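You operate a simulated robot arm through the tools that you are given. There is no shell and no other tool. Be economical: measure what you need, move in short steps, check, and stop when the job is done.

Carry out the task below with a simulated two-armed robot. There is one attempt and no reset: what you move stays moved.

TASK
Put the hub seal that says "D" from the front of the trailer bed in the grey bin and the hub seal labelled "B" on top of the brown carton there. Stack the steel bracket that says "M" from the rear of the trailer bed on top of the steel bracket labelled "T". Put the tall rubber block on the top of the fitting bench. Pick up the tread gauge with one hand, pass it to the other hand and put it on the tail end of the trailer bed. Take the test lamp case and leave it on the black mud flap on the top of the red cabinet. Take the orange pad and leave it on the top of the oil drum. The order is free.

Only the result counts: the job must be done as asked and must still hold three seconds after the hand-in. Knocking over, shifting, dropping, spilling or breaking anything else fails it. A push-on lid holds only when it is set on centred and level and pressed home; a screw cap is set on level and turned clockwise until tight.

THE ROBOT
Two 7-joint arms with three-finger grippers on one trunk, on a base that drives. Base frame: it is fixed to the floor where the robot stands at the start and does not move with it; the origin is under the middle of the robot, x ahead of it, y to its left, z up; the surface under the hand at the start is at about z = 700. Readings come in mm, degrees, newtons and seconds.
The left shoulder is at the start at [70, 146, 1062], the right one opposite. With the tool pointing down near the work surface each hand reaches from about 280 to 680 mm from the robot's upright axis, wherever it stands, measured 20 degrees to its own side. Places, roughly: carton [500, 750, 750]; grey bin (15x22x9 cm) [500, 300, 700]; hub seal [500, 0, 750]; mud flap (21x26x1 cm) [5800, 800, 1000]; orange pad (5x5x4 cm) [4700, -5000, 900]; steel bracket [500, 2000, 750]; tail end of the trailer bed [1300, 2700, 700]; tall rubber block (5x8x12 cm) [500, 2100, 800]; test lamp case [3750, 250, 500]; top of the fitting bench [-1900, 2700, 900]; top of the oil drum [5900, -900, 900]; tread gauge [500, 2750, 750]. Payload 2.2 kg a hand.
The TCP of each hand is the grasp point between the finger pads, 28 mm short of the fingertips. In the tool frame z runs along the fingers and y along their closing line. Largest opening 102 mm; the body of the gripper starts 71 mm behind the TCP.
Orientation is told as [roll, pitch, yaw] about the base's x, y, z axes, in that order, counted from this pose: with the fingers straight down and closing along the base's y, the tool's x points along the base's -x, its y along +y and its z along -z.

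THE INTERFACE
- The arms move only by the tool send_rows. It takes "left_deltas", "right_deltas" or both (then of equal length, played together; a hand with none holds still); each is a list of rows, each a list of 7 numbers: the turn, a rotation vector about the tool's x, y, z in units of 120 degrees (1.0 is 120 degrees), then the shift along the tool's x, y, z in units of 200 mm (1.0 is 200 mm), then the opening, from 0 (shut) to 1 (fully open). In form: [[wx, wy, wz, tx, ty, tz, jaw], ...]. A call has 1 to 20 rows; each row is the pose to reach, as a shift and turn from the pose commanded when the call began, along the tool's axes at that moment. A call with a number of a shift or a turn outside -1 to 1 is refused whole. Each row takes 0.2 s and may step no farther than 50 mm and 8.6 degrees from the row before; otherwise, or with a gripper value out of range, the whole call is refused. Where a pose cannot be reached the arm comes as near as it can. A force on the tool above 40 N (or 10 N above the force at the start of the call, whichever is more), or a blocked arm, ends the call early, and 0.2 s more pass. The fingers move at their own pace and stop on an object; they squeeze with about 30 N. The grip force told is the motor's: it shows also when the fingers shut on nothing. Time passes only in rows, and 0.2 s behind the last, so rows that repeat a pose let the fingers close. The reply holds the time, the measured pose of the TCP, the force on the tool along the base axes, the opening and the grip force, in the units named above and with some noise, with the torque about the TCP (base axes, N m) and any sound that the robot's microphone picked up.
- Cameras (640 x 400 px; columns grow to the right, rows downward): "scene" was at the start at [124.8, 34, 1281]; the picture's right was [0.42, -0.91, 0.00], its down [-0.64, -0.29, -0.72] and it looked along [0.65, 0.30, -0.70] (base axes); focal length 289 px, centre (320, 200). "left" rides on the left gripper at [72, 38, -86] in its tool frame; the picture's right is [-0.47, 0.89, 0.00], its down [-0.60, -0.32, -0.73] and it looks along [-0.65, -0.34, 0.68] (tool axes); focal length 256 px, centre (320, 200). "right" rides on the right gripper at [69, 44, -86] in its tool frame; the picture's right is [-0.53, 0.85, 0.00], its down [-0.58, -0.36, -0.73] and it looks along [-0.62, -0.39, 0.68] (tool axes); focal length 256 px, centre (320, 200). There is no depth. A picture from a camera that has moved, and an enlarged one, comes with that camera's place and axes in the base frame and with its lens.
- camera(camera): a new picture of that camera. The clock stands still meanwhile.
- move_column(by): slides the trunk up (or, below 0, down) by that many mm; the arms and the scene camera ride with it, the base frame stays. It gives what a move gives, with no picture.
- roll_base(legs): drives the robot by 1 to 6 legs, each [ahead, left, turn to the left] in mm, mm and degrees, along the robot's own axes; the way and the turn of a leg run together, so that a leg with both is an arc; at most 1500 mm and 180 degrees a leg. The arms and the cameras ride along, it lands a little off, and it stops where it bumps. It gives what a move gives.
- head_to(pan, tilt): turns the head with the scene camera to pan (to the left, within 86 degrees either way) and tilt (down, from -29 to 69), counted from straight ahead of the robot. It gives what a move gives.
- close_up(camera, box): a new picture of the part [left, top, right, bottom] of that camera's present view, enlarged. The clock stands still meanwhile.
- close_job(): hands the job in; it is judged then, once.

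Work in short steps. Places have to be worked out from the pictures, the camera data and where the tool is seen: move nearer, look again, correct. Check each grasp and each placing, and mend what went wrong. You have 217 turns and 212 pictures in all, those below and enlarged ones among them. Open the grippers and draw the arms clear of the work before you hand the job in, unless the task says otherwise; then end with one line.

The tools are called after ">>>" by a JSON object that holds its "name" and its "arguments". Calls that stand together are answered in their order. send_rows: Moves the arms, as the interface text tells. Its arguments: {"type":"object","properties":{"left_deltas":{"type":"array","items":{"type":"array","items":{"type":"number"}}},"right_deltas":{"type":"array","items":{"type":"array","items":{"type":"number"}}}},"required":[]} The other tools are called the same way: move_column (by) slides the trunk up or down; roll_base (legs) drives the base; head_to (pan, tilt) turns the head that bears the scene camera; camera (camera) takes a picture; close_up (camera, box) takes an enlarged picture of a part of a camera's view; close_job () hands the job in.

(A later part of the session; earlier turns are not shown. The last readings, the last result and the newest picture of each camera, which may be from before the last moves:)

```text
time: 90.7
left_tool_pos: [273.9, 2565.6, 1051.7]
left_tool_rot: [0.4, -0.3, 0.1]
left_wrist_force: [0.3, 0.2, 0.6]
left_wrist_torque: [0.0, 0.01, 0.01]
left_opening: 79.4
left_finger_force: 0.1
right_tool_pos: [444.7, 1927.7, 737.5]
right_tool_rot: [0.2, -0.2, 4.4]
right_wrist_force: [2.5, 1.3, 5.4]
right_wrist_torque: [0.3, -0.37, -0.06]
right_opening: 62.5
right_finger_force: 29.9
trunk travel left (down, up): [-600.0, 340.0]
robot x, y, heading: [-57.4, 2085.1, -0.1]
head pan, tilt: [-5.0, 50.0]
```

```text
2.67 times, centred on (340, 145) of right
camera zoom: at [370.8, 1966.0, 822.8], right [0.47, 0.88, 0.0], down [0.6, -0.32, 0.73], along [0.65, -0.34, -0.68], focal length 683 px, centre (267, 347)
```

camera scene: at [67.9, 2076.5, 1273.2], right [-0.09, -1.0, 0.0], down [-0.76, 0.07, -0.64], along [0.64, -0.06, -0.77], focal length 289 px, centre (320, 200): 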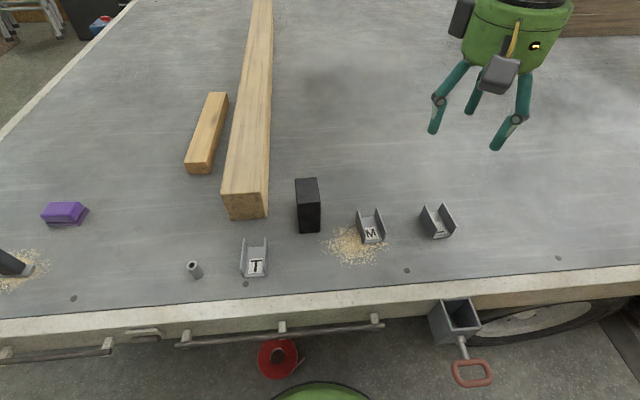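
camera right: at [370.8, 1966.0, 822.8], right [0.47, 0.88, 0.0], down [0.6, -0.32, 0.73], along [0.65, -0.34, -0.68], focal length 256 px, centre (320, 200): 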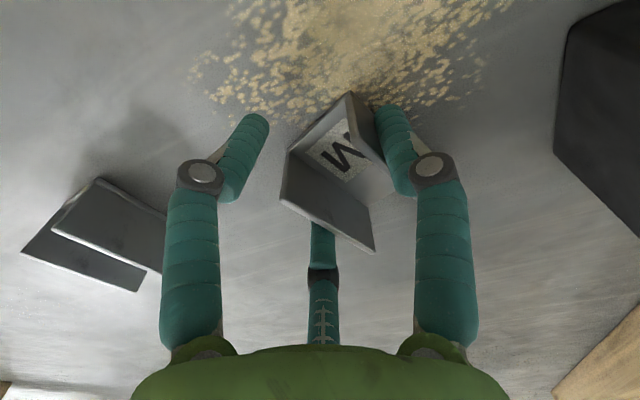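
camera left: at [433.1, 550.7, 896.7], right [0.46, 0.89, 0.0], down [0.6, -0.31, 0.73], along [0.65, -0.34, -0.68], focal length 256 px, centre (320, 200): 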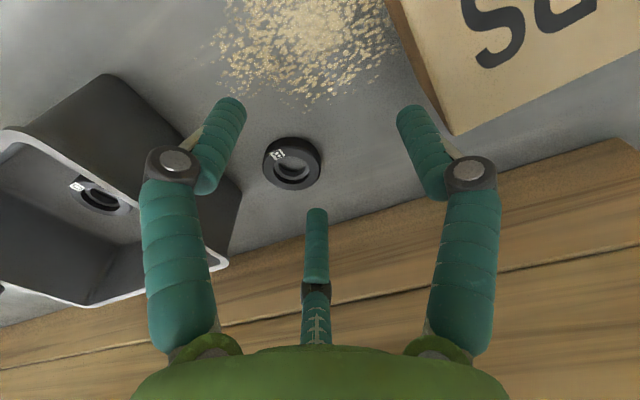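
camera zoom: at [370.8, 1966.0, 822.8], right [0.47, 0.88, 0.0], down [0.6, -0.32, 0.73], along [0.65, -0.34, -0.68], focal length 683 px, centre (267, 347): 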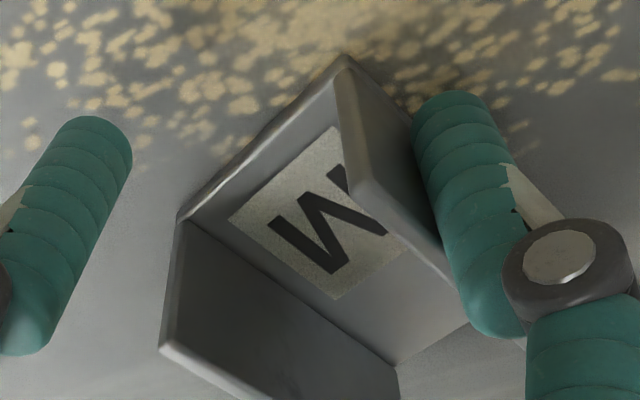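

Only the +y finger seems to touch M; something is uneven. I reopen, rise 60 mm and compare M's pose with before.

>>> {"name": "send_rows", "arguments": {"right_deltas": [[0, 0, 0, 0, 0, 0, 0.85], [0, 0, 0, 0, 0, 0, 0.85], [0, 0, 0, 0, 0, -0.15, 0.85], [0, 0, 0, 0, 0, -0.35, 0.85], [0, 0, 0, 0, 0, -0.57, 0.85]]}}

>>> {"name": "camera", "arguments": {"camera": "right"}}

>>> {"name": "close_up", "arguments": {"camera": "scene", "box": [330, 190, 426, 250]}}

```text
time: 91.9
left_tool_pos: [272.8, 2566.0, 1051.8]
left_tool_rot: [0.3, -0.2, 0.1]
left_wrist_force: [0.0, -0.4, -0.4]
left_wrist_torque: [-0.02, 0.01, 0.0]
left_opening: 79.2
left_finger_force: 0.1
right_tool_pos: [445.7, 1927.9, 851.2]
right_tool_rot: [0.1, -0.2, 4.3]
right_wrist_force: [-0.1, 0.6, 0.5]
right_wrist_torque: [0.0, -0.03, 0.01]
right_opening: 86.8
right_finger_force: 0.0
trunk travel left (down, up): [-600.0, 340.0]
robot x, y, heading: [-60.7, 2088.2, -0.1]
head pan, tilt: [-5.0, 50.0]
```

```text
149 pictures are left
camera right: at [371.3, 1966.3, 935.8], right [0.47, 0.88, 0.0], down [0.6, -0.32, 0.73], along [0.65, -0.34, -0.68], focal length 256 px, centre (320, 200)
```

right: 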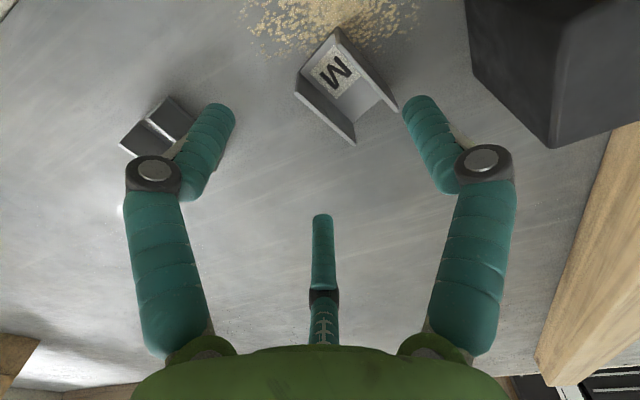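

```text
6.67 times, centred on (378, 220) of scene
camera zoom: at [67.2, 2077.0, 1273.1], right [-0.09, -1.0, 0.0], down [-0.76, 0.07, -0.64], along [0.64, -0.06, -0.77], focal length 1930 px, centre (-67, 67)
```

zoom: 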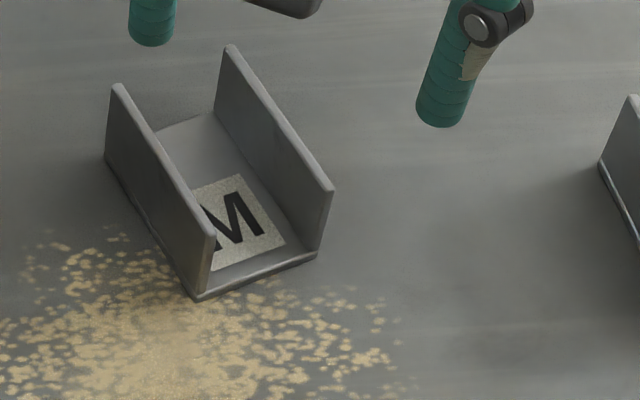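

M was shoved to about (473,1939), yaw 18°, so the closing did not go evenly. I realign to that pose, descend with open jaws, and look before closing in steps.

>>> {"name": "send_rows", "arguments": {"right_deltas": [[0, 0, -0.05, -0.07, 0.02, 0.1, 0.85], [0, 0, -0.114, -0.139, 0.045, 0.25, 0.85], [0, 0, -0.114, -0.139, 0.045, 0.45, 0.85], [0, 0, -0.114, -0.139, 0.045, 0.56, 0.85]]}}

>>> {"name": "camera", "arguments": {"camera": "right"}}

>>> {"name": "close_up", "arguments": {"camera": "scene", "box": [316, 170, 444, 250]}}

```text
time: 92.9
left_tool_pos: [272.7, 2564.7, 1053.0]
left_tool_rot: [0.5, -0.2, -0.1]
left_wrist_force: [-0.2, -0.3, -0.5]
left_wrist_torque: [0.02, 0.01, -0.01]
left_opening: 79.6
left_finger_force: 0.1
right_tool_pos: [472.1, 1937.9, 739.8]
right_tool_rot: [0.1, -0.2, 18.2]
right_wrist_force: [-2.0, -0.3, 4.8]
right_wrist_torque: [-0.12, 0.12, -0.01]
right_opening: 97.5
right_finger_force: 4.4
trunk travel left (down, up): [-600.0, 340.0]
robot x, y, heading: [-59.7, 2079.1, -0.3]
head pan, tilt: [-5.0, 50.0]
```

```text
147 pictures are left
camera right: at [390.9, 1957.3, 825.2], right [0.24, 0.97, 0.0], down [0.66, -0.17, 0.73], along [0.71, -0.18, -0.68], focal length 256 px, centre (320, 200)
```

right: 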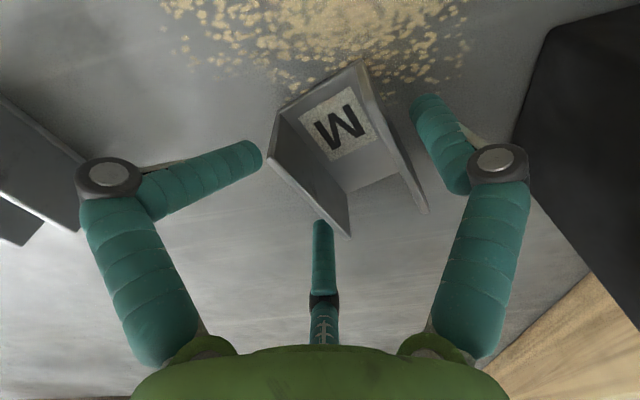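

```text
5.00 times, centred on (380, 210) of scene
camera zoom: at [65.7, 2075.9, 1273.3], right [-0.09, -1.0, 0.0], down [-0.76, 0.07, -0.64], along [0.64, -0.06, -0.77], focal length 1447 px, centre (20, 150)
```

zoom: 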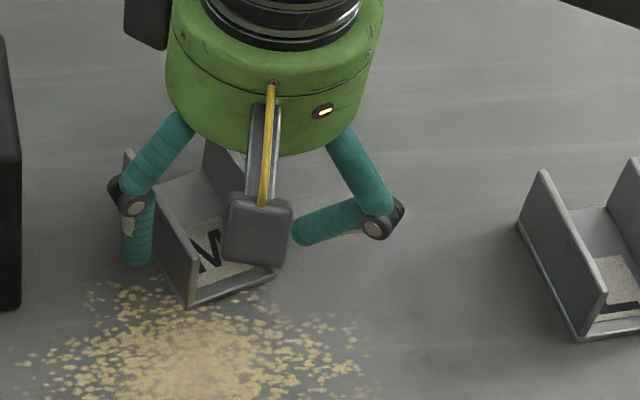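

The −y finger is bent and the opening reads 97.5 instead of 87, so it touched something on the way down. I look closer at that spot.

>>> {"name": "close_up", "arguments": {"camera": "right", "box": [160, 50, 480, 250]}}

>>> {"name": "close_up", "arguments": {"camera": "scene", "box": [330, 190, 410, 240]}}

```text
2.00 times, centred on (320, 150) of right
camera zoom: at [390.9, 1957.3, 825.2], right [0.24, 0.97, 0.0], down [0.66, -0.17, 0.73], along [0.71, -0.18, -0.68], focal length 512 px, centre (320, 300)
```

zoom: 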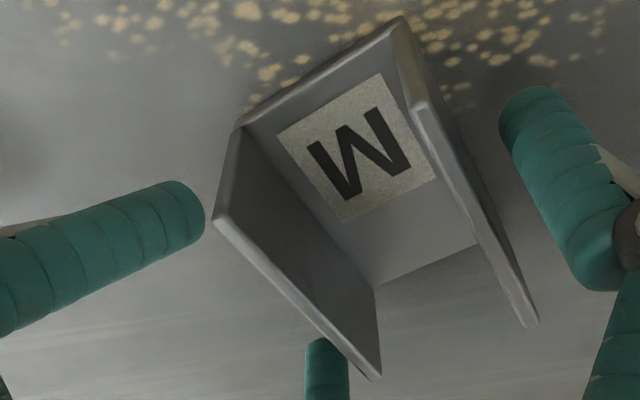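

```text
8.00 times, centred on (370, 215) of scene
camera zoom: at [65.7, 2075.9, 1273.3], right [-0.09, -1.0, 0.0], down [-0.76, 0.07, -0.64], along [0.64, -0.06, -0.77], focal length 2316 px, centre (-80, 80)
```

zoom: 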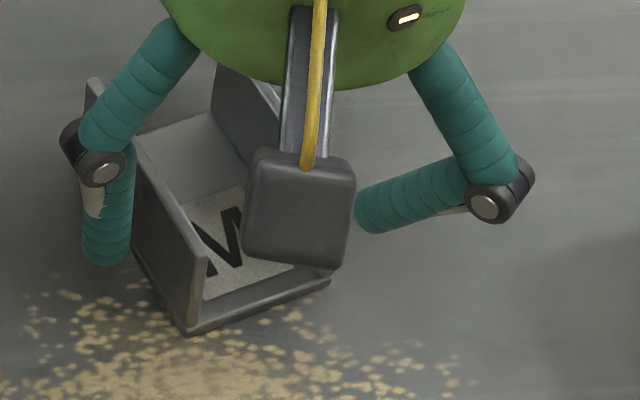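

The third (rear) finger near M's wall end may be what interferes. I rise straight up and check that the fingers return to normal and where M now lies.

>>> {"name": "send_rows", "arguments": {"right_deltas": [[0, 0, 0, 0, 0, -0.1, 0.85], [0, 0, 0, 0, 0, -0.3, 0.85], [0, 0, 0, 0, 0, -0.5, 0.85]]}}

>>> {"name": "camera", "arguments": {"camera": "right"}}

>>> {"name": "close_up", "arguments": {"camera": "scene", "box": [316, 150, 444, 230]}}

```text
time: 93.7
left_tool_pos: [273.0, 2564.8, 1051.6]
left_tool_rot: [0.4, -0.2, 0.1]
left_wrist_force: [-0.7, -0.2, 0.3]
left_wrist_torque: [-0.03, -0.03, -0.02]
left_opening: 79.6
left_finger_force: 0.2
right_tool_pos: [472.6, 1937.2, 840.8]
right_tool_rot: [0.0, -0.1, 18.0]
right_wrist_force: [-0.3, -0.4, 0.6]
right_wrist_torque: [0.02, -0.03, 0.03]
right_opening: 86.8
right_finger_force: 0.4
trunk travel left (down, up): [-600.0, 340.0]
robot x, y, heading: [-62.3, 2083.2, 0.1]
head pan, tilt: [-5.0, 50.0]
```

```text
143 pictures are left
camera right: at [391.9, 1957.7, 926.4], right [0.25, 0.97, 0.0], down [0.66, -0.17, 0.73], along [0.71, -0.18, -0.68], focal length 256 px, centre (320, 200)
```

right: 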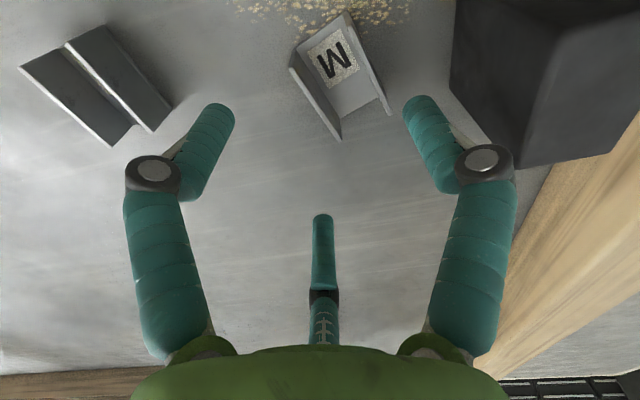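

```text
5.00 times, centred on (380, 190) of scene
camera zoom: at [67.2, 2076.9, 1273.1], right [-0.09, -1.0, 0.0], down [-0.76, 0.07, -0.64], along [0.64, -0.06, -0.77], focal length 1447 px, centre (20, 250)
```

zoom: 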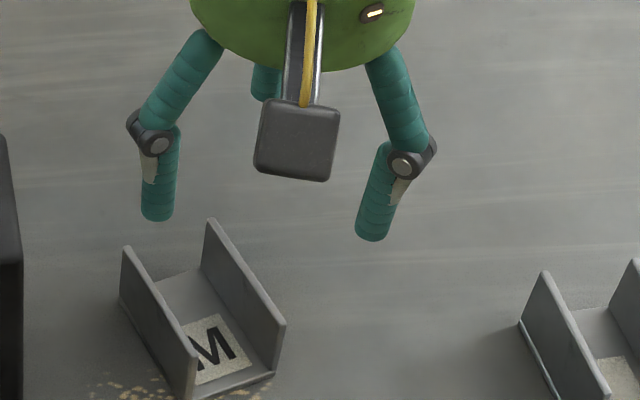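

M slid again to about (484,1953), yaw 19°. I recentre high up, lower only to just above its wall tops, and take pictures to see what would touch.

>>> {"name": "send_rows", "arguments": {"right_deltas": [[0, 0, -0.004, -0.04, 0.03, 0, 0.85], [0, 0, -0.008, -0.082, 0.057, 0, 0.85], [0, 0, -0.008, -0.082, 0.057, 0, 0.85], [0, 0, -0.008, -0.082, 0.057, 0.15, 0.85], [0, 0, -0.008, -0.082, 0.057, 0.3, 0.85], [0, 0, -0.008, -0.082, 0.057, 0.3, 0.85]]}}

>>> {"name": "camera", "arguments": {"camera": "right"}}

>>> {"name": "close_up", "arguments": {"camera": "scene", "box": [316, 150, 444, 230]}}

```text
time: 95.1
left_tool_pos: [275.0, 2565.4, 1051.1]
left_tool_rot: [0.5, -0.3, 0.1]
left_wrist_force: [-0.3, -0.4, -0.5]
left_wrist_torque: [0.02, 0.0, 0.0]
left_opening: 79.5
left_finger_force: 0.1
right_tool_pos: [485.5, 1952.5, 778.0]
right_tool_rot: [0.0, -0.2, 19.1]
right_wrist_force: [0.0, 0.1, 0.0]
right_wrist_torque: [-0.04, 0.0, -0.02]
right_opening: 87.0
right_finger_force: 0.0
trunk travel left (down, up): [-600.0, 340.0]
robot x, y, heading: [-59.5, 2081.6, -0.4]
head pan, tilt: [-5.0, 50.0]
```

```text
141 pictures are left
camera right: at [403.6, 1971.8, 864.5], right [0.23, 0.97, 0.0], down [0.66, -0.16, 0.73], along [0.71, -0.17, -0.68], focal length 256 px, centre (320, 200)
```

right: 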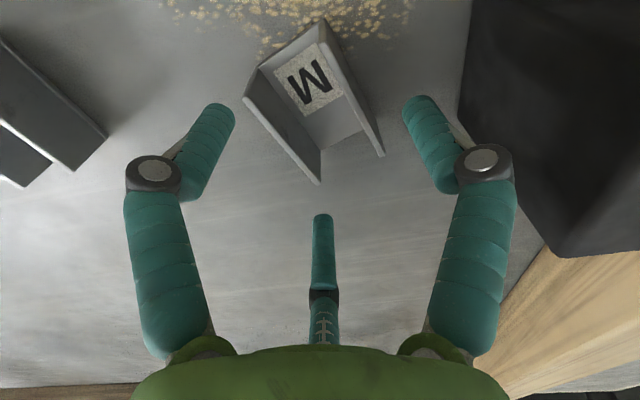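

```text
5.00 times, centred on (380, 190) of scene
camera zoom: at [67.5, 2076.6, 1273.2], right [-0.09, -1.0, 0.0], down [-0.76, 0.07, -0.64], along [0.64, -0.06, -0.77], focal length 1447 px, centre (20, 250)
```

zoom: 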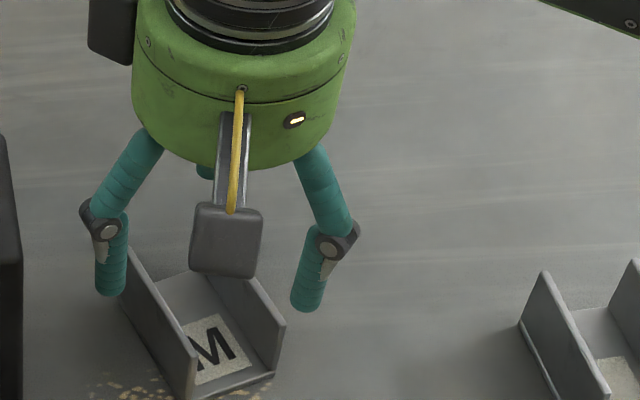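

Measuring all the finger tips shows why: this is really a three-jaw hand, with one finger at +y′ and two at ±x′ on the −y′ side. I shift 8 mm toward −y′ so the lone finger takes M's left wall and the pair its right wall, open fully, and descend.

>>> {"name": "send_rows", "arguments": {"right_deltas": [[0, 0, 0, 0, -0.035, 0, 1], [0, 0, 0, 0, -0.035, 0, 1], [0, 0, 0, 0, -0.035, 0.1, 1], [0, 0, 0, 0, -0.035, 0.2, 1], [0, 0, 0, 0, -0.035, 0.2, 1]]}}

>>> {"name": "camera", "arguments": {"camera": "right"}}

>>> {"name": "close_up", "arguments": {"camera": "scene", "box": [316, 150, 444, 230]}}

```text
time: 96.3
left_tool_pos: [274.1, 2565.5, 1052.3]
left_tool_rot: [0.4, -0.2, 0.1]
left_wrist_force: [0.5, -0.1, -0.2]
left_wrist_torque: [0.04, -0.01, 0.01]
left_opening: 79.8
left_finger_force: 0.1
right_tool_pos: [485.5, 1947.3, 741.5]
right_tool_rot: [-0.1, -0.3, 18.9]
right_wrist_force: [-0.8, -0.4, -0.2]
right_wrist_torque: [0.01, -0.01, -0.04]
right_opening: 102.0
right_finger_force: 0.0
trunk travel left (down, up): [-600.0, 340.0]
robot x, y, heading: [-58.8, 2082.5, 0.2]
head pan, tilt: [-5.0, 50.0]
```

```text
139 pictures are left
camera right: at [405.3, 1965.9, 826.0], right [0.23, 0.97, 0.0], down [0.66, -0.16, 0.73], along [0.71, -0.17, -0.68], focal length 256 px, centre (320, 200)
```

right: 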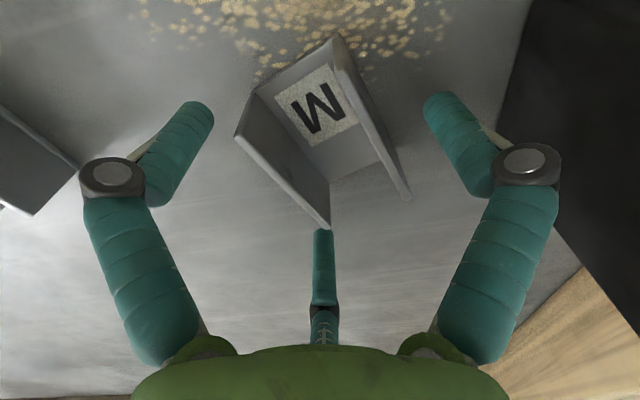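

```text
5.00 times, centred on (380, 190) of scene
camera zoom: at [67.6, 2076.6, 1273.1], right [-0.09, -1.0, 0.0], down [-0.76, 0.07, -0.64], along [0.64, -0.06, -0.77], focal length 1447 px, centre (20, 250)
```

zoom: 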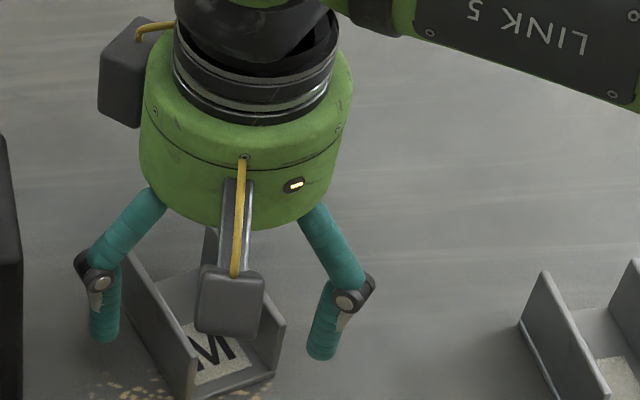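

No contact this time and M is undisturbed. I close the three jaws.

>>> {"name": "send_rows", "arguments": {"right_deltas": [[0, 0, 0, 0, 0, 0.01, 0.8], [0, 0, 0, 0, 0, 0.01, 0.7], [0, 0, 0, 0, 0, 0.01, 0.6], [0, 0, 0, 0, 0, 0.01, 0.5], [0, 0, 0, 0, 0, 0.01, 0.45], [0, 0, 0, 0, 0, 0.01, 0.45]]}}

>>> {"name": "camera", "arguments": {"camera": "right"}}

>>> {"name": "close_up", "arguments": {"camera": "scene", "box": [316, 150, 444, 230]}}

```text
time: 97.7
left_tool_pos: [273.1, 2565.6, 1052.0]
left_tool_rot: [0.4, -0.3, 0.1]
left_wrist_force: [0.0, -0.1, -0.1]
left_wrist_torque: [-0.01, -0.02, -0.02]
left_opening: 79.7
left_finger_force: 0.0
right_tool_pos: [486.4, 1948.3, 739.8]
right_tool_rot: [0.0, -0.3, 19.0]
right_wrist_force: [0.4, 1.2, 5.0]
right_wrist_torque: [0.07, 0.08, 0.1]
right_opening: 61.5
right_finger_force: 30.0
trunk travel left (down, up): [-600.0, 340.0]
robot x, y, heading: [-57.2, 2079.2, -0.2]
head pan, tilt: [-5.0, 50.0]
```

```text
137 pictures are left
camera right: at [405.4, 1966.5, 824.7], right [0.23, 0.97, 0.0], down [0.66, -0.16, 0.73], along [0.71, -0.17, -0.68], focal length 256 px, centre (320, 200)
```

right: 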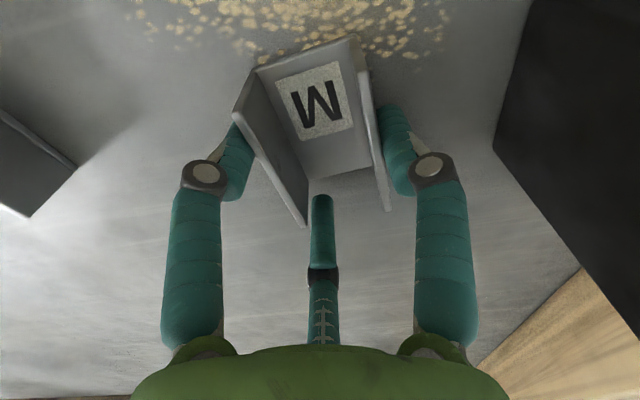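

```text
5.00 times, centred on (380, 190) of scene
camera zoom: at [67.1, 2076.8, 1273.2], right [-0.09, -1.0, 0.0], down [-0.76, 0.07, -0.64], along [0.64, -0.06, -0.77], focal length 1447 px, centre (20, 250)
```

zoom: 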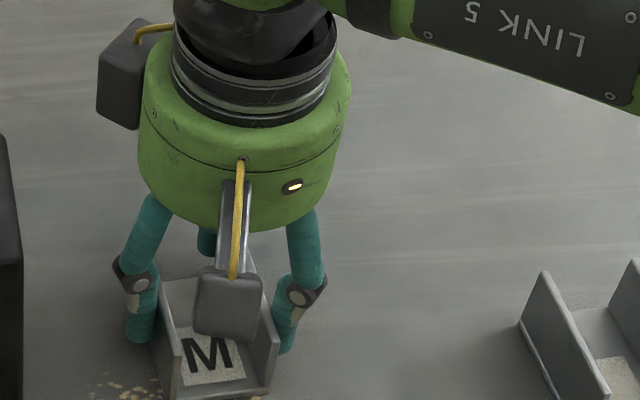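

The jaws hold M at 61.5 mm. I lift it 60 mm and check how it hangs.

>>> {"name": "send_rows", "arguments": {"right_deltas": [[0, 0, 0, 0, 0, -0.03, 0.3], [0, 0, 0, 0, 0, -0.1, 0.3], [0, 0, 0, 0, 0, -0.2, 0.3], [0, 0, 0, 0, 0, -0.35, 0.3], [0, 0, 0, 0, 0, -0.5, 0.3]]}}

>>> {"name": "camera", "arguments": {"camera": "right"}}

>>> {"name": "close_up", "arguments": {"camera": "scene", "box": [316, 110, 444, 190]}}

```text
time: 98.9
left_tool_pos: [274.7, 2564.9, 1052.6]
left_tool_rot: [0.4, -0.3, 0.0]
left_wrist_force: [0.3, 0.6, -0.4]
left_wrist_torque: [-0.03, 0.01, 0.02]
left_opening: 79.8
left_finger_force: 0.1
right_tool_pos: [486.6, 1946.8, 838.6]
right_tool_rot: [0.0, 0.0, 19.0]
right_wrist_force: [-0.1, 0.3, -3.2]
right_wrist_torque: [-0.03, -0.04, 0.01]
right_opening: 61.5
right_finger_force: 29.5
trunk travel left (down, up): [-600.0, 340.0]
robot x, y, heading: [-63.4, 2083.4, 0.0]
head pan, tilt: [-5.0, 50.0]
```

```text
135 pictures are left
camera right: at [405.4, 1965.7, 924.0], right [0.23, 0.97, 0.0], down [0.66, -0.16, 0.73], along [0.71, -0.17, -0.68], focal length 256 px, centre (320, 200)
```

right: 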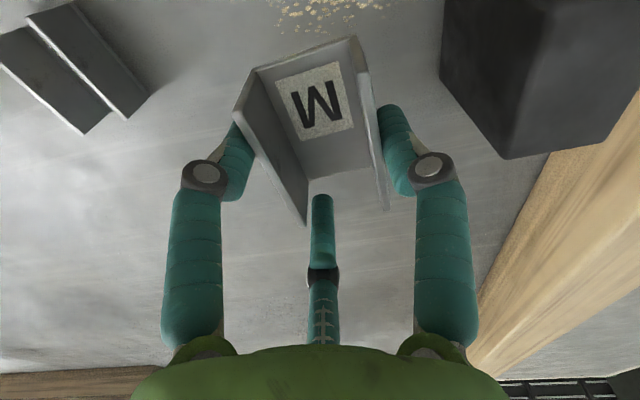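

```text
5.00 times, centred on (380, 150) of scene
camera zoom: at [67.8, 2076.7, 1273.1], right [-0.09, -1.0, 0.0], down [-0.76, 0.07, -0.64], along [0.64, -0.06, -0.77], focal length 1447 px, centre (20, 450)
```

zoom: 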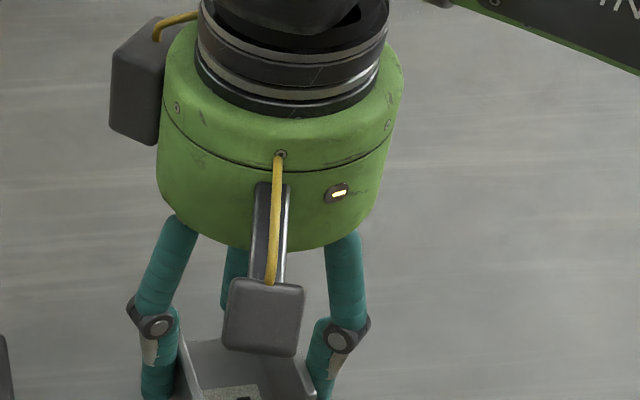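

M is held level (about 3.3 N), yaw 5° in the base frame, its centre at about (474,1951). The rubber block (top z≈820) is in the way, so I raise to z≈910 before carrying M across toward T.

>>> {"name": "send_rows", "arguments": {"right_deltas": [[0, 0, 0, 0, 0, -0.18, 0.3], [0, 0, 0, 0, 0, -0.36, 0.3], [0, 0, 0, 0, 0.2, -0.36, 0.3], [0, 0, 0, 0.01, 0.4, -0.36, 0.3], [0, 0, 0, 0.02, 0.6, -0.36, 0.3], [0, 0, 0, 0.03, 0.8, -0.36, 0.3], [0, 0, 0, 0.04, 1.0, -0.36, 0.3]]}}

>>> {"name": "send_rows", "arguments": {"right_deltas": [[0, 0, 0.025, 0, 0.13, 0, 0.3], [0, 0, 0.05, 0.01, 0.26, 0, 0.3], [0, 0, 0.05, 0.01, 0.26, 0, 0.3]]}}

>>> {"name": "camera", "arguments": {"camera": "right"}}

>>> {"name": "camera", "arguments": {"camera": "scene"}}

```text
time: 100.5
left_tool_pos: [273.4, 2566.8, 1051.2]
left_tool_rot: [0.3, -0.2, 0.1]
left_wrist_force: [0.1, -0.1, -0.1]
left_wrist_torque: [-0.05, -0.01, 0.02]
left_opening: 79.4
left_finger_force: 0.1
right_tool_pos: [412.6, 2133.1, 910.0]
right_tool_rot: [0.0, -0.3, 19.0]
right_wrist_force: [0.0, 0.5, -2.0]
right_wrist_torque: [-0.04, -0.04, 0.01]
right_opening: 61.3
right_finger_force: 30.1
trunk travel left (down, up): [-600.0, 340.0]
robot x, y, heading: [-61.5, 2082.7, -0.2]
head pan, tilt: [-5.0, 50.0]
```

```text
time: 101.3
left_tool_pos: [275.4, 2565.6, 1051.8]
left_tool_rot: [0.4, -0.2, -0.1]
left_wrist_force: [-1.1, 0.3, 0.2]
left_wrist_torque: [0.03, -0.01, -0.03]
left_opening: 79.5
left_finger_force: 0.0
right_tool_pos: [394.9, 2180.5, 911.2]
right_tool_rot: [0.1, -0.3, 12.9]
right_wrist_force: [-0.1, 0.4, -3.7]
right_wrist_torque: [-0.03, -0.06, -0.01]
right_opening: 61.0
right_finger_force: 30.2
trunk travel left (down, up): [-600.0, 340.0]
robot x, y, heading: [-59.3, 2084.6, -0.4]
head pan, tilt: [-5.0, 50.0]
```

```text
133 pictures are left
camera right: at [316.4, 2207.7, 996.5], right [0.33, 0.94, 0.0], down [0.64, -0.23, 0.73], along [0.69, -0.24, -0.68], focal length 256 px, centre (320, 200)
```

right: 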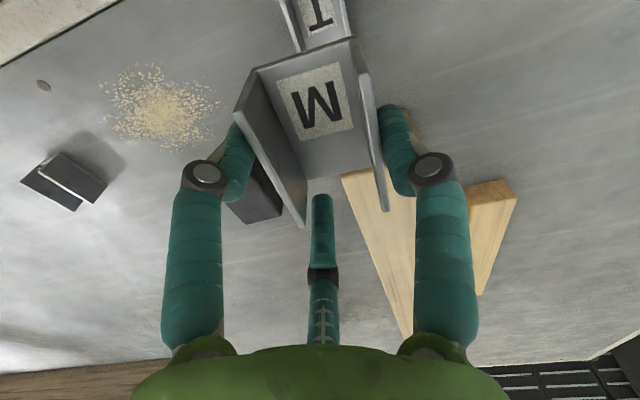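

```text
132 pictures are left
camera scene: at [68.6, 2075.5, 1273.0], right [-0.09, -1.0, 0.0], down [-0.76, 0.07, -0.64], along [0.64, -0.06, -0.77], focal length 289 px, centre (320, 200)
```

scene: 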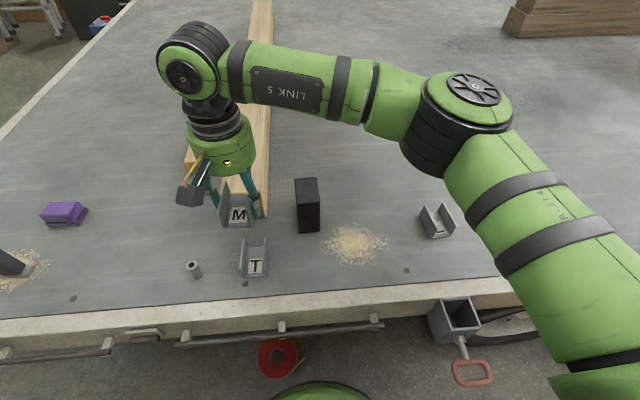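

M is roughly above T. I lower to z≈805, leaving some 25 mm of gap, and measure the alignment.

>>> {"name": "send_rows", "arguments": {"right_deltas": [[0, 0, 0, 0, 0, 0.2, 0.3], [0, 0, 0, 0, 0, 0.4, 0.3], [0, 0, 0, 0, 0, 0.53, 0.3], [0, 0, 0, 0, 0, 0.53, 0.3]]}}

>>> {"name": "close_up", "arguments": {"camera": "scene", "box": [190, 200, 318, 280]}}

>>> {"name": "camera", "arguments": {"camera": "right"}}

```text
time: 102.3
left_tool_pos: [275.2, 2566.2, 1051.3]
left_tool_rot: [0.4, -0.1, 0.1]
left_wrist_force: [-1.0, -0.4, 0.0]
left_wrist_torque: [0.0, -0.04, 0.0]
left_opening: 79.5
left_finger_force: 0.0
right_tool_pos: [395.6, 2182.6, 805.7]
right_tool_rot: [0.0, -0.2, 13.1]
right_wrist_force: [-0.1, -0.6, -4.3]
right_wrist_torque: [0.01, -0.01, -0.02]
right_opening: 61.3
right_finger_force: 29.7
trunk travel left (down, up): [-600.0, 340.0]
robot x, y, heading: [-58.1, 2081.9, 0.0]
head pan, tilt: [-5.0, 50.0]
```

```text
5.00 times, centred on (254, 240) of scene
camera zoom: at [68.1, 2076.4, 1273.1], right [-0.09, -1.0, 0.0], down [-0.76, 0.07, -0.64], along [0.64, -0.06, -0.77], focal length 1447 px, centre (650, 0)
```

zoom: 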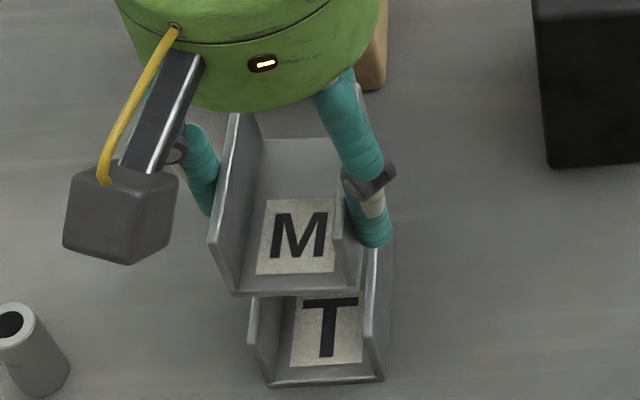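

```text
130 pictures are left
camera right: at [316.3, 2209.9, 890.4], right [0.33, 0.94, 0.0], down [0.64, -0.23, 0.73], along [0.69, -0.24, -0.68], focal length 256 px, centre (320, 200)
```

right: 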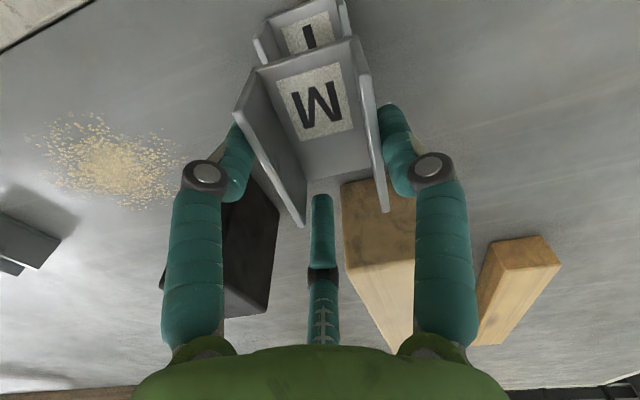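

Seen from the scene camera, M is aligned with T in y within 1 mm, and sits about 6 mm too far back. I correct that and lower to about 4 mm above T's walls.

>>> {"name": "send_rows", "arguments": {"right_deltas": [[0, 0, -0.01, 0.029, 0.007, 0.05, 0.3], [0, 0, -0.01, 0.029, 0.007, 0.1, 0.3], [0, 0, -0.01, 0.029, 0.007, 0.1, 0.3]]}}

>>> {"name": "close_up", "arguments": {"camera": "scene", "box": [214, 215, 294, 265]}}

>>> {"name": "close_up", "arguments": {"camera": "right", "box": [200, 0, 440, 150]}}

```text
time: 103.1
left_tool_pos: [274.8, 2564.8, 1051.1]
left_tool_rot: [0.4, -0.1, 0.0]
left_wrist_force: [-0.7, -0.1, 0.4]
left_wrist_torque: [-0.01, -0.04, 0.02]
left_opening: 79.7
left_finger_force: 0.0
right_tool_pos: [389.1, 2183.2, 784.3]
right_tool_rot: [0.1, -0.2, 14.3]
right_wrist_force: [0.8, 0.0, -3.0]
right_wrist_torque: [-0.03, -0.01, 0.0]
right_opening: 61.0
right_finger_force: 30.1
trunk travel left (down, up): [-600.0, 340.0]
robot x, y, heading: [-59.6, 2081.9, -0.1]
head pan, tilt: [-5.0, 50.0]
```

```text
8.00 times, centred on (254, 240) of scene
camera zoom: at [68.1, 2076.6, 1273.1], right [-0.09, -1.0, 0.0], down [-0.76, 0.07, -0.64], along [0.64, -0.06, -0.77], focal length 2316 px, centre (848, -120)
```

zoom: 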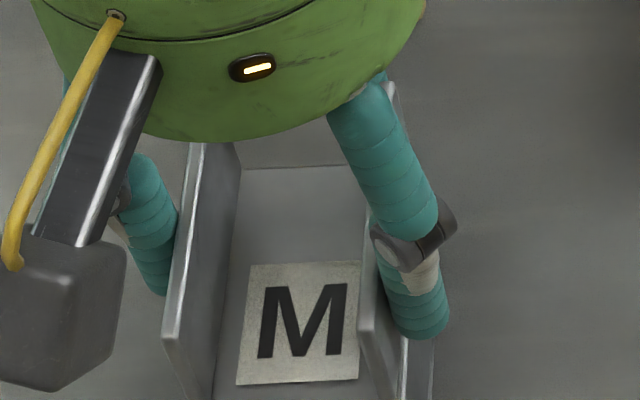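

```text
2.67 times, centred on (320, 75) of right
camera zoom: at [309.5, 2208.2, 869.5], right [0.31, 0.95, 0.0], down [0.65, -0.21, 0.73], along [0.7, -0.23, -0.68], focal length 683 px, centre (320, 533)
```

zoom: 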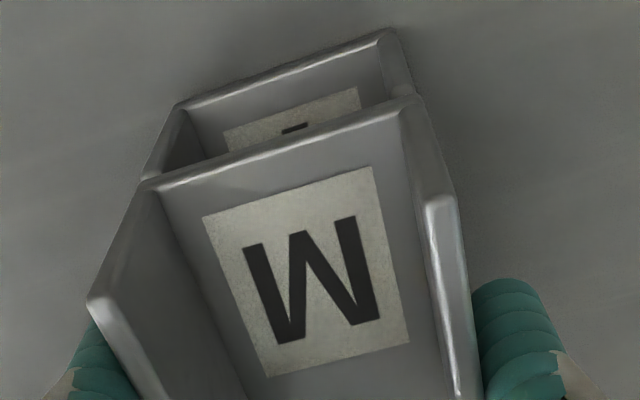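

I need the front edges; another enlarged view a bit lower.

>>> {"name": "close_up", "arguments": {"camera": "scene", "box": [214, 240, 294, 290]}}

```text
8.00 times, centred on (254, 265) of scene
camera zoom: at [68.1, 2076.6, 1273.1], right [-0.09, -1.0, 0.0], down [-0.76, 0.07, -0.64], along [0.64, -0.06, -0.77], focal length 2316 px, centre (848, -320)
```

zoom: 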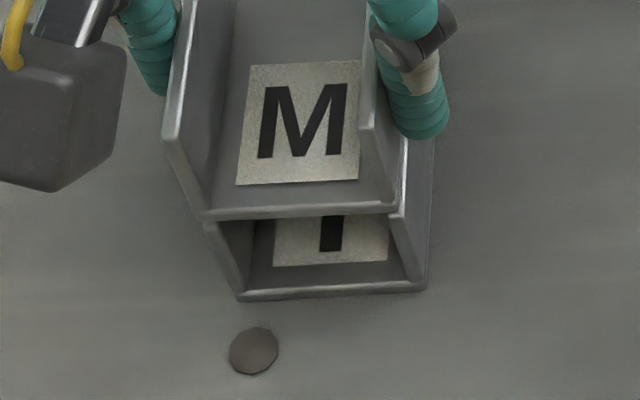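

M's and T's front corners now coincide within 1 mm. I lower the last millimetres until contact.

>>> {"name": "send_rows", "arguments": {"right_deltas": [[0, 0, 0, 0, 0, 0.01, 0.3], [0, 0, 0, 0, 0, 0.02, 0.3], [0, 0, 0, 0, 0, 0.02, 0.3]]}}

>>> {"name": "send_rows", "arguments": {"right_deltas": [[0, 0, 0, 0, 0, 0.008, 0.3], [0, 0, 0, 0, 0, 0.008, 0.3]]}}

```text
time: 103.9
left_tool_pos: [274.2, 2566.2, 1052.1]
left_tool_rot: [0.4, -0.3, 0.1]
left_wrist_force: [-0.3, -0.3, 0.8]
left_wrist_torque: [0.02, 0.0, 0.01]
left_opening: 79.4
left_finger_force: 0.0
right_tool_pos: [389.7, 2182.6, 782.7]
right_tool_rot: [0.2, -0.2, 14.2]
right_wrist_force: [2.8, -0.7, 6.3]
right_wrist_torque: [-0.08, 0.04, 0.08]
right_opening: 60.9
right_finger_force: 30.1
trunk travel left (down, up): [-600.0, 340.0]
robot x, y, heading: [-60.6, 2083.4, -0.2]
head pan, tilt: [-5.0, 50.0]
```

```text
time: 104.5
left_tool_pos: [273.5, 2564.4, 1052.0]
left_tool_rot: [0.5, -0.3, 0.2]
left_wrist_force: [-0.1, 0.0, 0.6]
left_wrist_torque: [0.02, 0.01, 0.02]
left_opening: 79.6
left_finger_force: 0.0
right_tool_pos: [389.7, 2180.9, 781.6]
right_tool_rot: [0.2, -0.6, 14.2]
right_wrist_force: [5.1, -0.6, 22.2]
right_wrist_torque: [-0.02, 0.55, 0.24]
right_opening: 61.3
right_finger_force: 30.1
trunk travel left (down, up): [-600.0, 340.0]
robot x, y, heading: [-57.8, 2082.1, 0.1]
head pan, tilt: [-5.0, 50.0]
```

M is resting on T. I ease off 2 mm, open gently, and look before rising.

>>> {"name": "send_rows", "arguments": {"right_deltas": [[0, 0, 0, 0, 0, -0.012, 0.3], [0, 0, 0, 0, 0, -0.012, 0.62], [0, 0, 0, 0, 0, -0.012, 0.7], [0, 0, 0, 0, 0, -0.012, 0.8], [0, 0, 0, 0, 0, -0.012, 0.9]]}}

>>> {"name": "close_up", "arguments": {"camera": "scene", "box": [190, 210, 318, 290]}}

```text
time: 105.7
left_tool_pos: [275.3, 2566.1, 1051.9]
left_tool_rot: [0.4, -0.2, 0.1]
left_wrist_force: [-1.3, -0.3, -0.1]
left_wrist_torque: [0.0, 0.0, -0.01]
left_opening: 79.7
left_finger_force: 0.1
right_tool_pos: [388.3, 2181.7, 781.3]
right_tool_rot: [0.1, -0.2, 14.1]
right_wrist_force: [0.9, 0.1, -0.3]
right_wrist_torque: [0.01, 0.0, -0.01]
right_opening: 91.8
right_finger_force: 0.0
trunk travel left (down, up): [-600.0, 340.0]
robot x, y, heading: [-61.2, 2083.7, -0.2]
head pan, tilt: [-5.0, 50.0]
```

```text
5.00 times, centred on (254, 250) of scene
camera zoom: at [67.7, 2076.5, 1273.1], right [-0.09, -1.0, 0.0], down [-0.76, 0.07, -0.64], along [0.64, -0.06, -0.77], focal length 1447 px, centre (650, -50)
```

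zoom: 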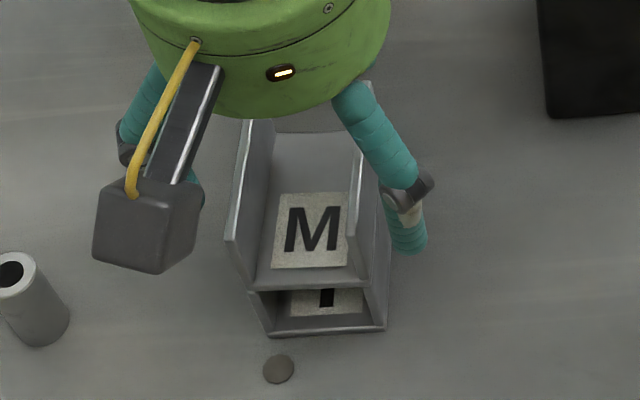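

M stands on T. I open fully and rise straight up.

>>> {"name": "send_rows", "arguments": {"right_deltas": [[0, 0, 0, 0, 0, 0, 1], [0, 0, 0, 0, 0, 0, 1], [0, 0, 0, 0, 0, -0.1, 1], [0, 0, 0, 0, 0, -0.25, 1], [0, 0, 0, 0, 0, -0.5, 1], [0, 0, 0, 0, 0, -0.75, 1]]}}

>>> {"name": "camera", "arguments": {"camera": "right"}}

>>> {"name": "close_up", "arguments": {"camera": "scene", "box": [190, 170, 350, 270]}}

```text
time: 107.1
left_tool_pos: [274.1, 2565.7, 1051.3]
left_tool_rot: [0.4, -0.3, 0.1]
left_wrist_force: [-0.9, -0.8, -0.3]
left_wrist_torque: [0.02, 0.01, -0.01]
left_opening: 79.3
left_finger_force: 0.1
right_tool_pos: [389.3, 2181.9, 932.1]
right_tool_rot: [0.0, -0.2, 14.1]
right_wrist_force: [0.3, -0.1, 0.0]
right_wrist_torque: [0.03, -0.04, 0.01]
right_opening: 102.1
right_finger_force: 0.0
trunk travel left (down, up): [-600.0, 340.0]
robot x, y, heading: [-60.3, 2087.4, 0.0]
head pan, tilt: [-5.0, 50.0]
```

```text
125 pictures are left
camera right: at [308.6, 2207.1, 1017.2], right [0.31, 0.95, 0.0], down [0.65, -0.21, 0.73], along [0.7, -0.23, -0.68], focal length 256 px, centre (320, 200)
```

right: 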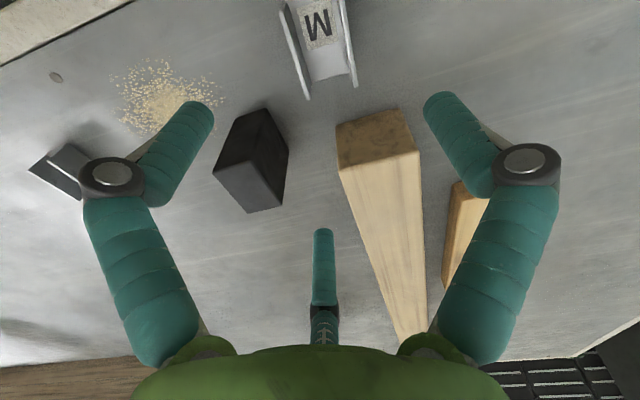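

```text
4.00 times, centred on (270, 220) of scene
camera zoom: at [66.9, 2076.7, 1273.2], right [-0.09, -1.0, 0.0], down [-0.76, 0.07, -0.64], along [0.64, -0.06, -0.77], focal length 1158 px, centre (520, 120)
```

zoom: 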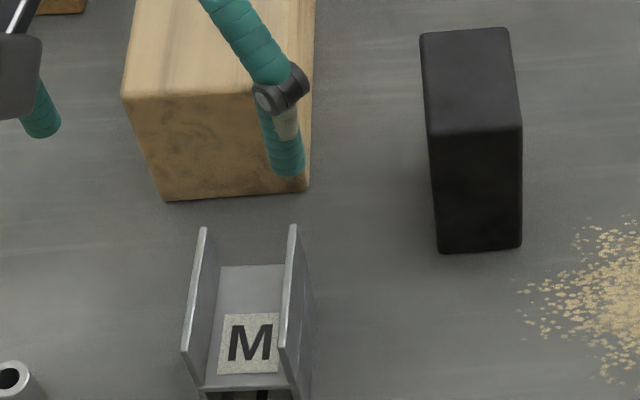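

M on T is done. Next the rubber block: its top centre is at about (476,2067), yaw ~1.5°. I place the right hand over it, shifted 8 mm to −y for the three-jaw grip.

>>> {"name": "send_rows", "arguments": {"right_deltas": [[0, 0, 0.03, -0.07, -0.18, 0, 1], [0, 0, 0.06, -0.14, -0.36, 0, 1], [0, 0, 0.09, -0.2, -0.54, 0, 1], [0, 0, 0.105, -0.27, -0.705, 0, 1], [0, 0, 0.105, -0.27, -0.705, 0.1, 1]]}}

>>> {"name": "camera", "arguments": {"camera": "right"}}

>>> {"name": "camera", "arguments": {"camera": "scene"}}

```text
time: 108.3
left_tool_pos: [275.0, 2565.8, 1051.2]
left_tool_rot: [0.4, -0.2, 0.1]
left_wrist_force: [-0.4, 0.8, 0.3]
left_wrist_torque: [0.01, 0.01, 0.01]
left_opening: 79.8
left_finger_force: 0.1
right_tool_pos: [475.7, 2057.8, 912.0]
right_tool_rot: [0.1, -0.3, 1.6]
right_wrist_force: [0.8, 0.5, 0.0]
right_wrist_torque: [-0.01, 0.04, 0.0]
right_opening: 101.8
right_finger_force: 0.1
trunk travel left (down, up): [-600.0, 340.0]
robot x, y, heading: [-57.9, 2083.9, -0.2]
head pan, tilt: [-5.0, 50.0]
```

```text
123 pictures are left
camera right: at [403.6, 2100.2, 996.7], right [0.51, 0.86, 0.0], down [0.58, -0.35, 0.73], along [0.63, -0.37, -0.68], focal length 256 px, centre (320, 200)
```

right: 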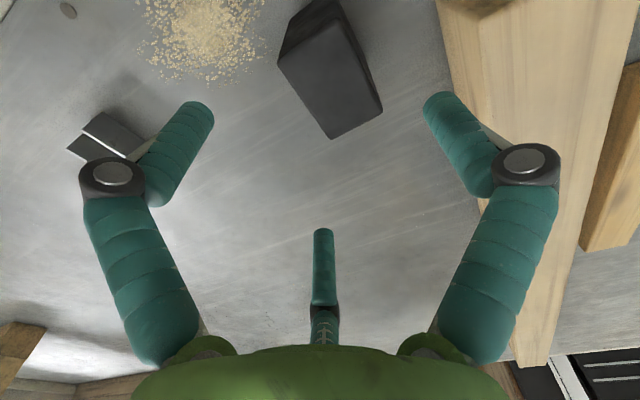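

```text
122 pictures are left
camera scene: at [68.1, 2077.1, 1273.1], right [-0.09, -1.0, 0.0], down [-0.76, 0.07, -0.64], along [0.64, -0.06, -0.77], focal length 289 px, centre (320, 200)
```

scene: 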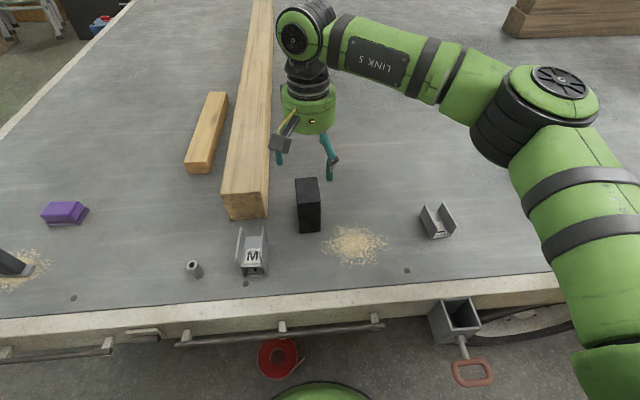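

Both cameras agree on the block's centre within 4 mm. I descend around it to z≈780.

>>> {"name": "send_rows", "arguments": {"right_deltas": [[0, 0, 0, 0, 0.01, 0.2, 1], [0, 0, 0, 0, 0.01, 0.35, 1], [0, 0, 0, 0, 0.01, 0.5, 1], [0, 0, 0, 0, 0.01, 0.66, 1]]}}

>>> {"name": "camera", "arguments": {"camera": "right"}}

```text
time: 109.3
left_tool_pos: [275.8, 2566.3, 1051.7]
left_tool_rot: [0.4, -0.2, 0.1]
left_wrist_force: [1.1, -0.8, -0.6]
left_wrist_torque: [0.03, 0.0, -0.01]
left_opening: 79.8
left_finger_force: 0.0
right_tool_pos: [474.9, 2060.1, 780.7]
right_tool_rot: [0.1, 0.0, 1.5]
right_wrist_force: [0.3, -0.6, 0.7]
right_wrist_torque: [-0.02, 0.03, -0.02]
right_opening: 102.0
right_finger_force: 0.1
trunk travel left (down, up): [-600.0, 340.0]
robot x, y, heading: [-57.0, 2082.9, -0.0]
head pan, tilt: [-5.0, 50.0]
```

```text
121 pictures are left
camera right: at [403.6, 2102.5, 865.1], right [0.51, 0.86, 0.0], down [0.59, -0.35, 0.73], along [0.63, -0.37, -0.68], focal length 256 px, centre (320, 200)
```

right: 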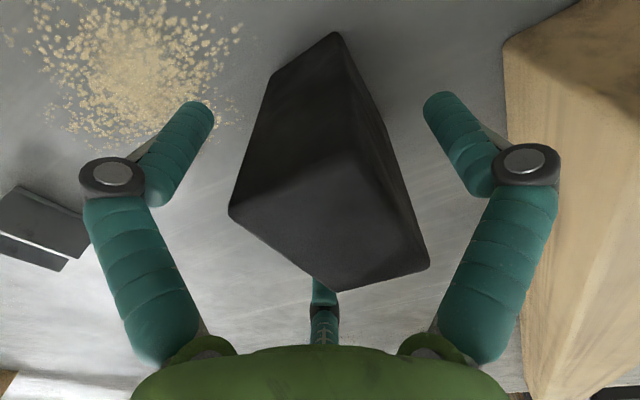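

No contact; the block is between the jaws. I close and lift.

>>> {"name": "send_rows", "arguments": {"right_deltas": [[0, 0, 0, 0, 0, 0, 0.9], [0, 0, 0, 0, 0, 0, 0.8], [0, 0, 0, 0, 0, 0, 0.7], [0, 0, 0, 0, 0, 0, 0.5], [0, 0, 0, 0, 0, 0, 0.4], [0, 0, 0, 0, 0, 0, 0.4]]}}

>>> {"name": "send_rows", "arguments": {"right_deltas": [[0, 0, 0, 0, 0, -0.05, 0.4], [0, 0, 0, 0, 0, -0.2, 0.4], [0, 0, 0, 0, 0, -0.4, 0.4], [0, 0, 0, 0, 0, -0.6, 0.4], [0, 0, 0, 0, 0, -0.8, 0.4], [0, 0, 0, 0, 0, -1.0, 0.4]]}}

>>> {"name": "camera", "arguments": {"camera": "right"}}

>>> {"name": "camera", "arguments": {"camera": "scene"}}

```text
time: 110.7
left_tool_pos: [274.1, 2565.7, 1052.1]
left_tool_rot: [0.5, -0.2, 0.2]
left_wrist_force: [0.0, 0.4, -0.5]
left_wrist_torque: [-0.03, -0.03, 0.02]
left_opening: 79.7
left_finger_force: 0.0
right_tool_pos: [476.5, 2059.0, 781.3]
right_tool_rot: [0.1, -0.3, 1.6]
right_wrist_force: [7.2, -3.9, 6.7]
right_wrist_torque: [0.05, -0.1, -0.15]
right_opening: 70.8
right_finger_force: 29.6
trunk travel left (down, up): [-600.0, 340.0]
robot x, y, heading: [-58.6, 2081.9, -0.2]
head pan, tilt: [-5.0, 50.0]
```

```text
time: 112.1
left_tool_pos: [273.8, 2566.7, 1051.1]
left_tool_rot: [0.4, -0.4, 0.1]
left_wrist_force: [-0.2, 0.1, 0.2]
left_wrist_torque: [-0.05, -0.03, -0.01]
left_opening: 79.6
left_finger_force: 0.0
right_tool_pos: [476.5, 2059.8, 980.3]
right_tool_rot: [0.1, -0.1, 1.6]
right_wrist_force: [-1.0, 0.0, -5.7]
right_wrist_torque: [-0.01, -0.09, 0.01]
right_opening: 60.1
right_finger_force: 29.6
trunk travel left (down, up): [-600.0, 340.0]
robot x, y, heading: [-59.7, 2084.4, -0.1]
head pan, tilt: [-5.0, 50.0]
```

```text
120 pictures are left
camera right: at [404.6, 2101.6, 1065.2], right [0.51, 0.86, 0.0], down [0.58, -0.35, 0.73], along [0.63, -0.37, -0.68], focal length 256 px, centre (320, 200)
```

right: 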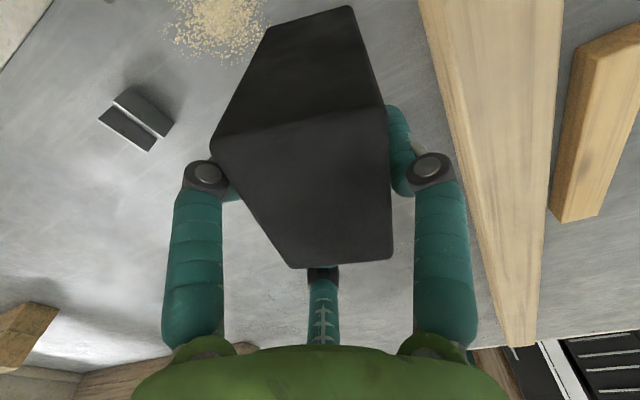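

```text
119 pictures are left
camera scene: at [67.5, 2077.0, 1273.1], right [-0.09, -1.0, 0.0], down [-0.76, 0.07, -0.64], along [0.64, -0.06, -0.77], focal length 289 px, centre (320, 200)
```

scene: 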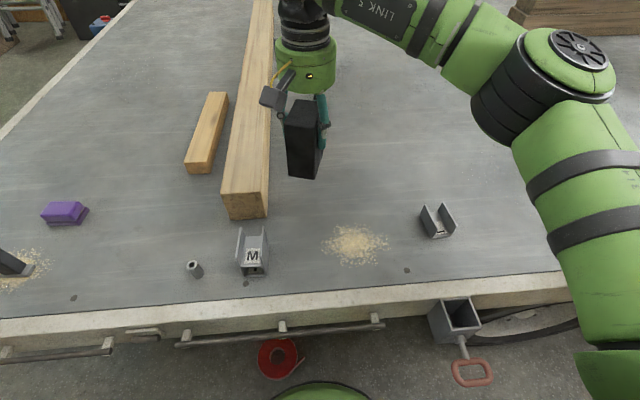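

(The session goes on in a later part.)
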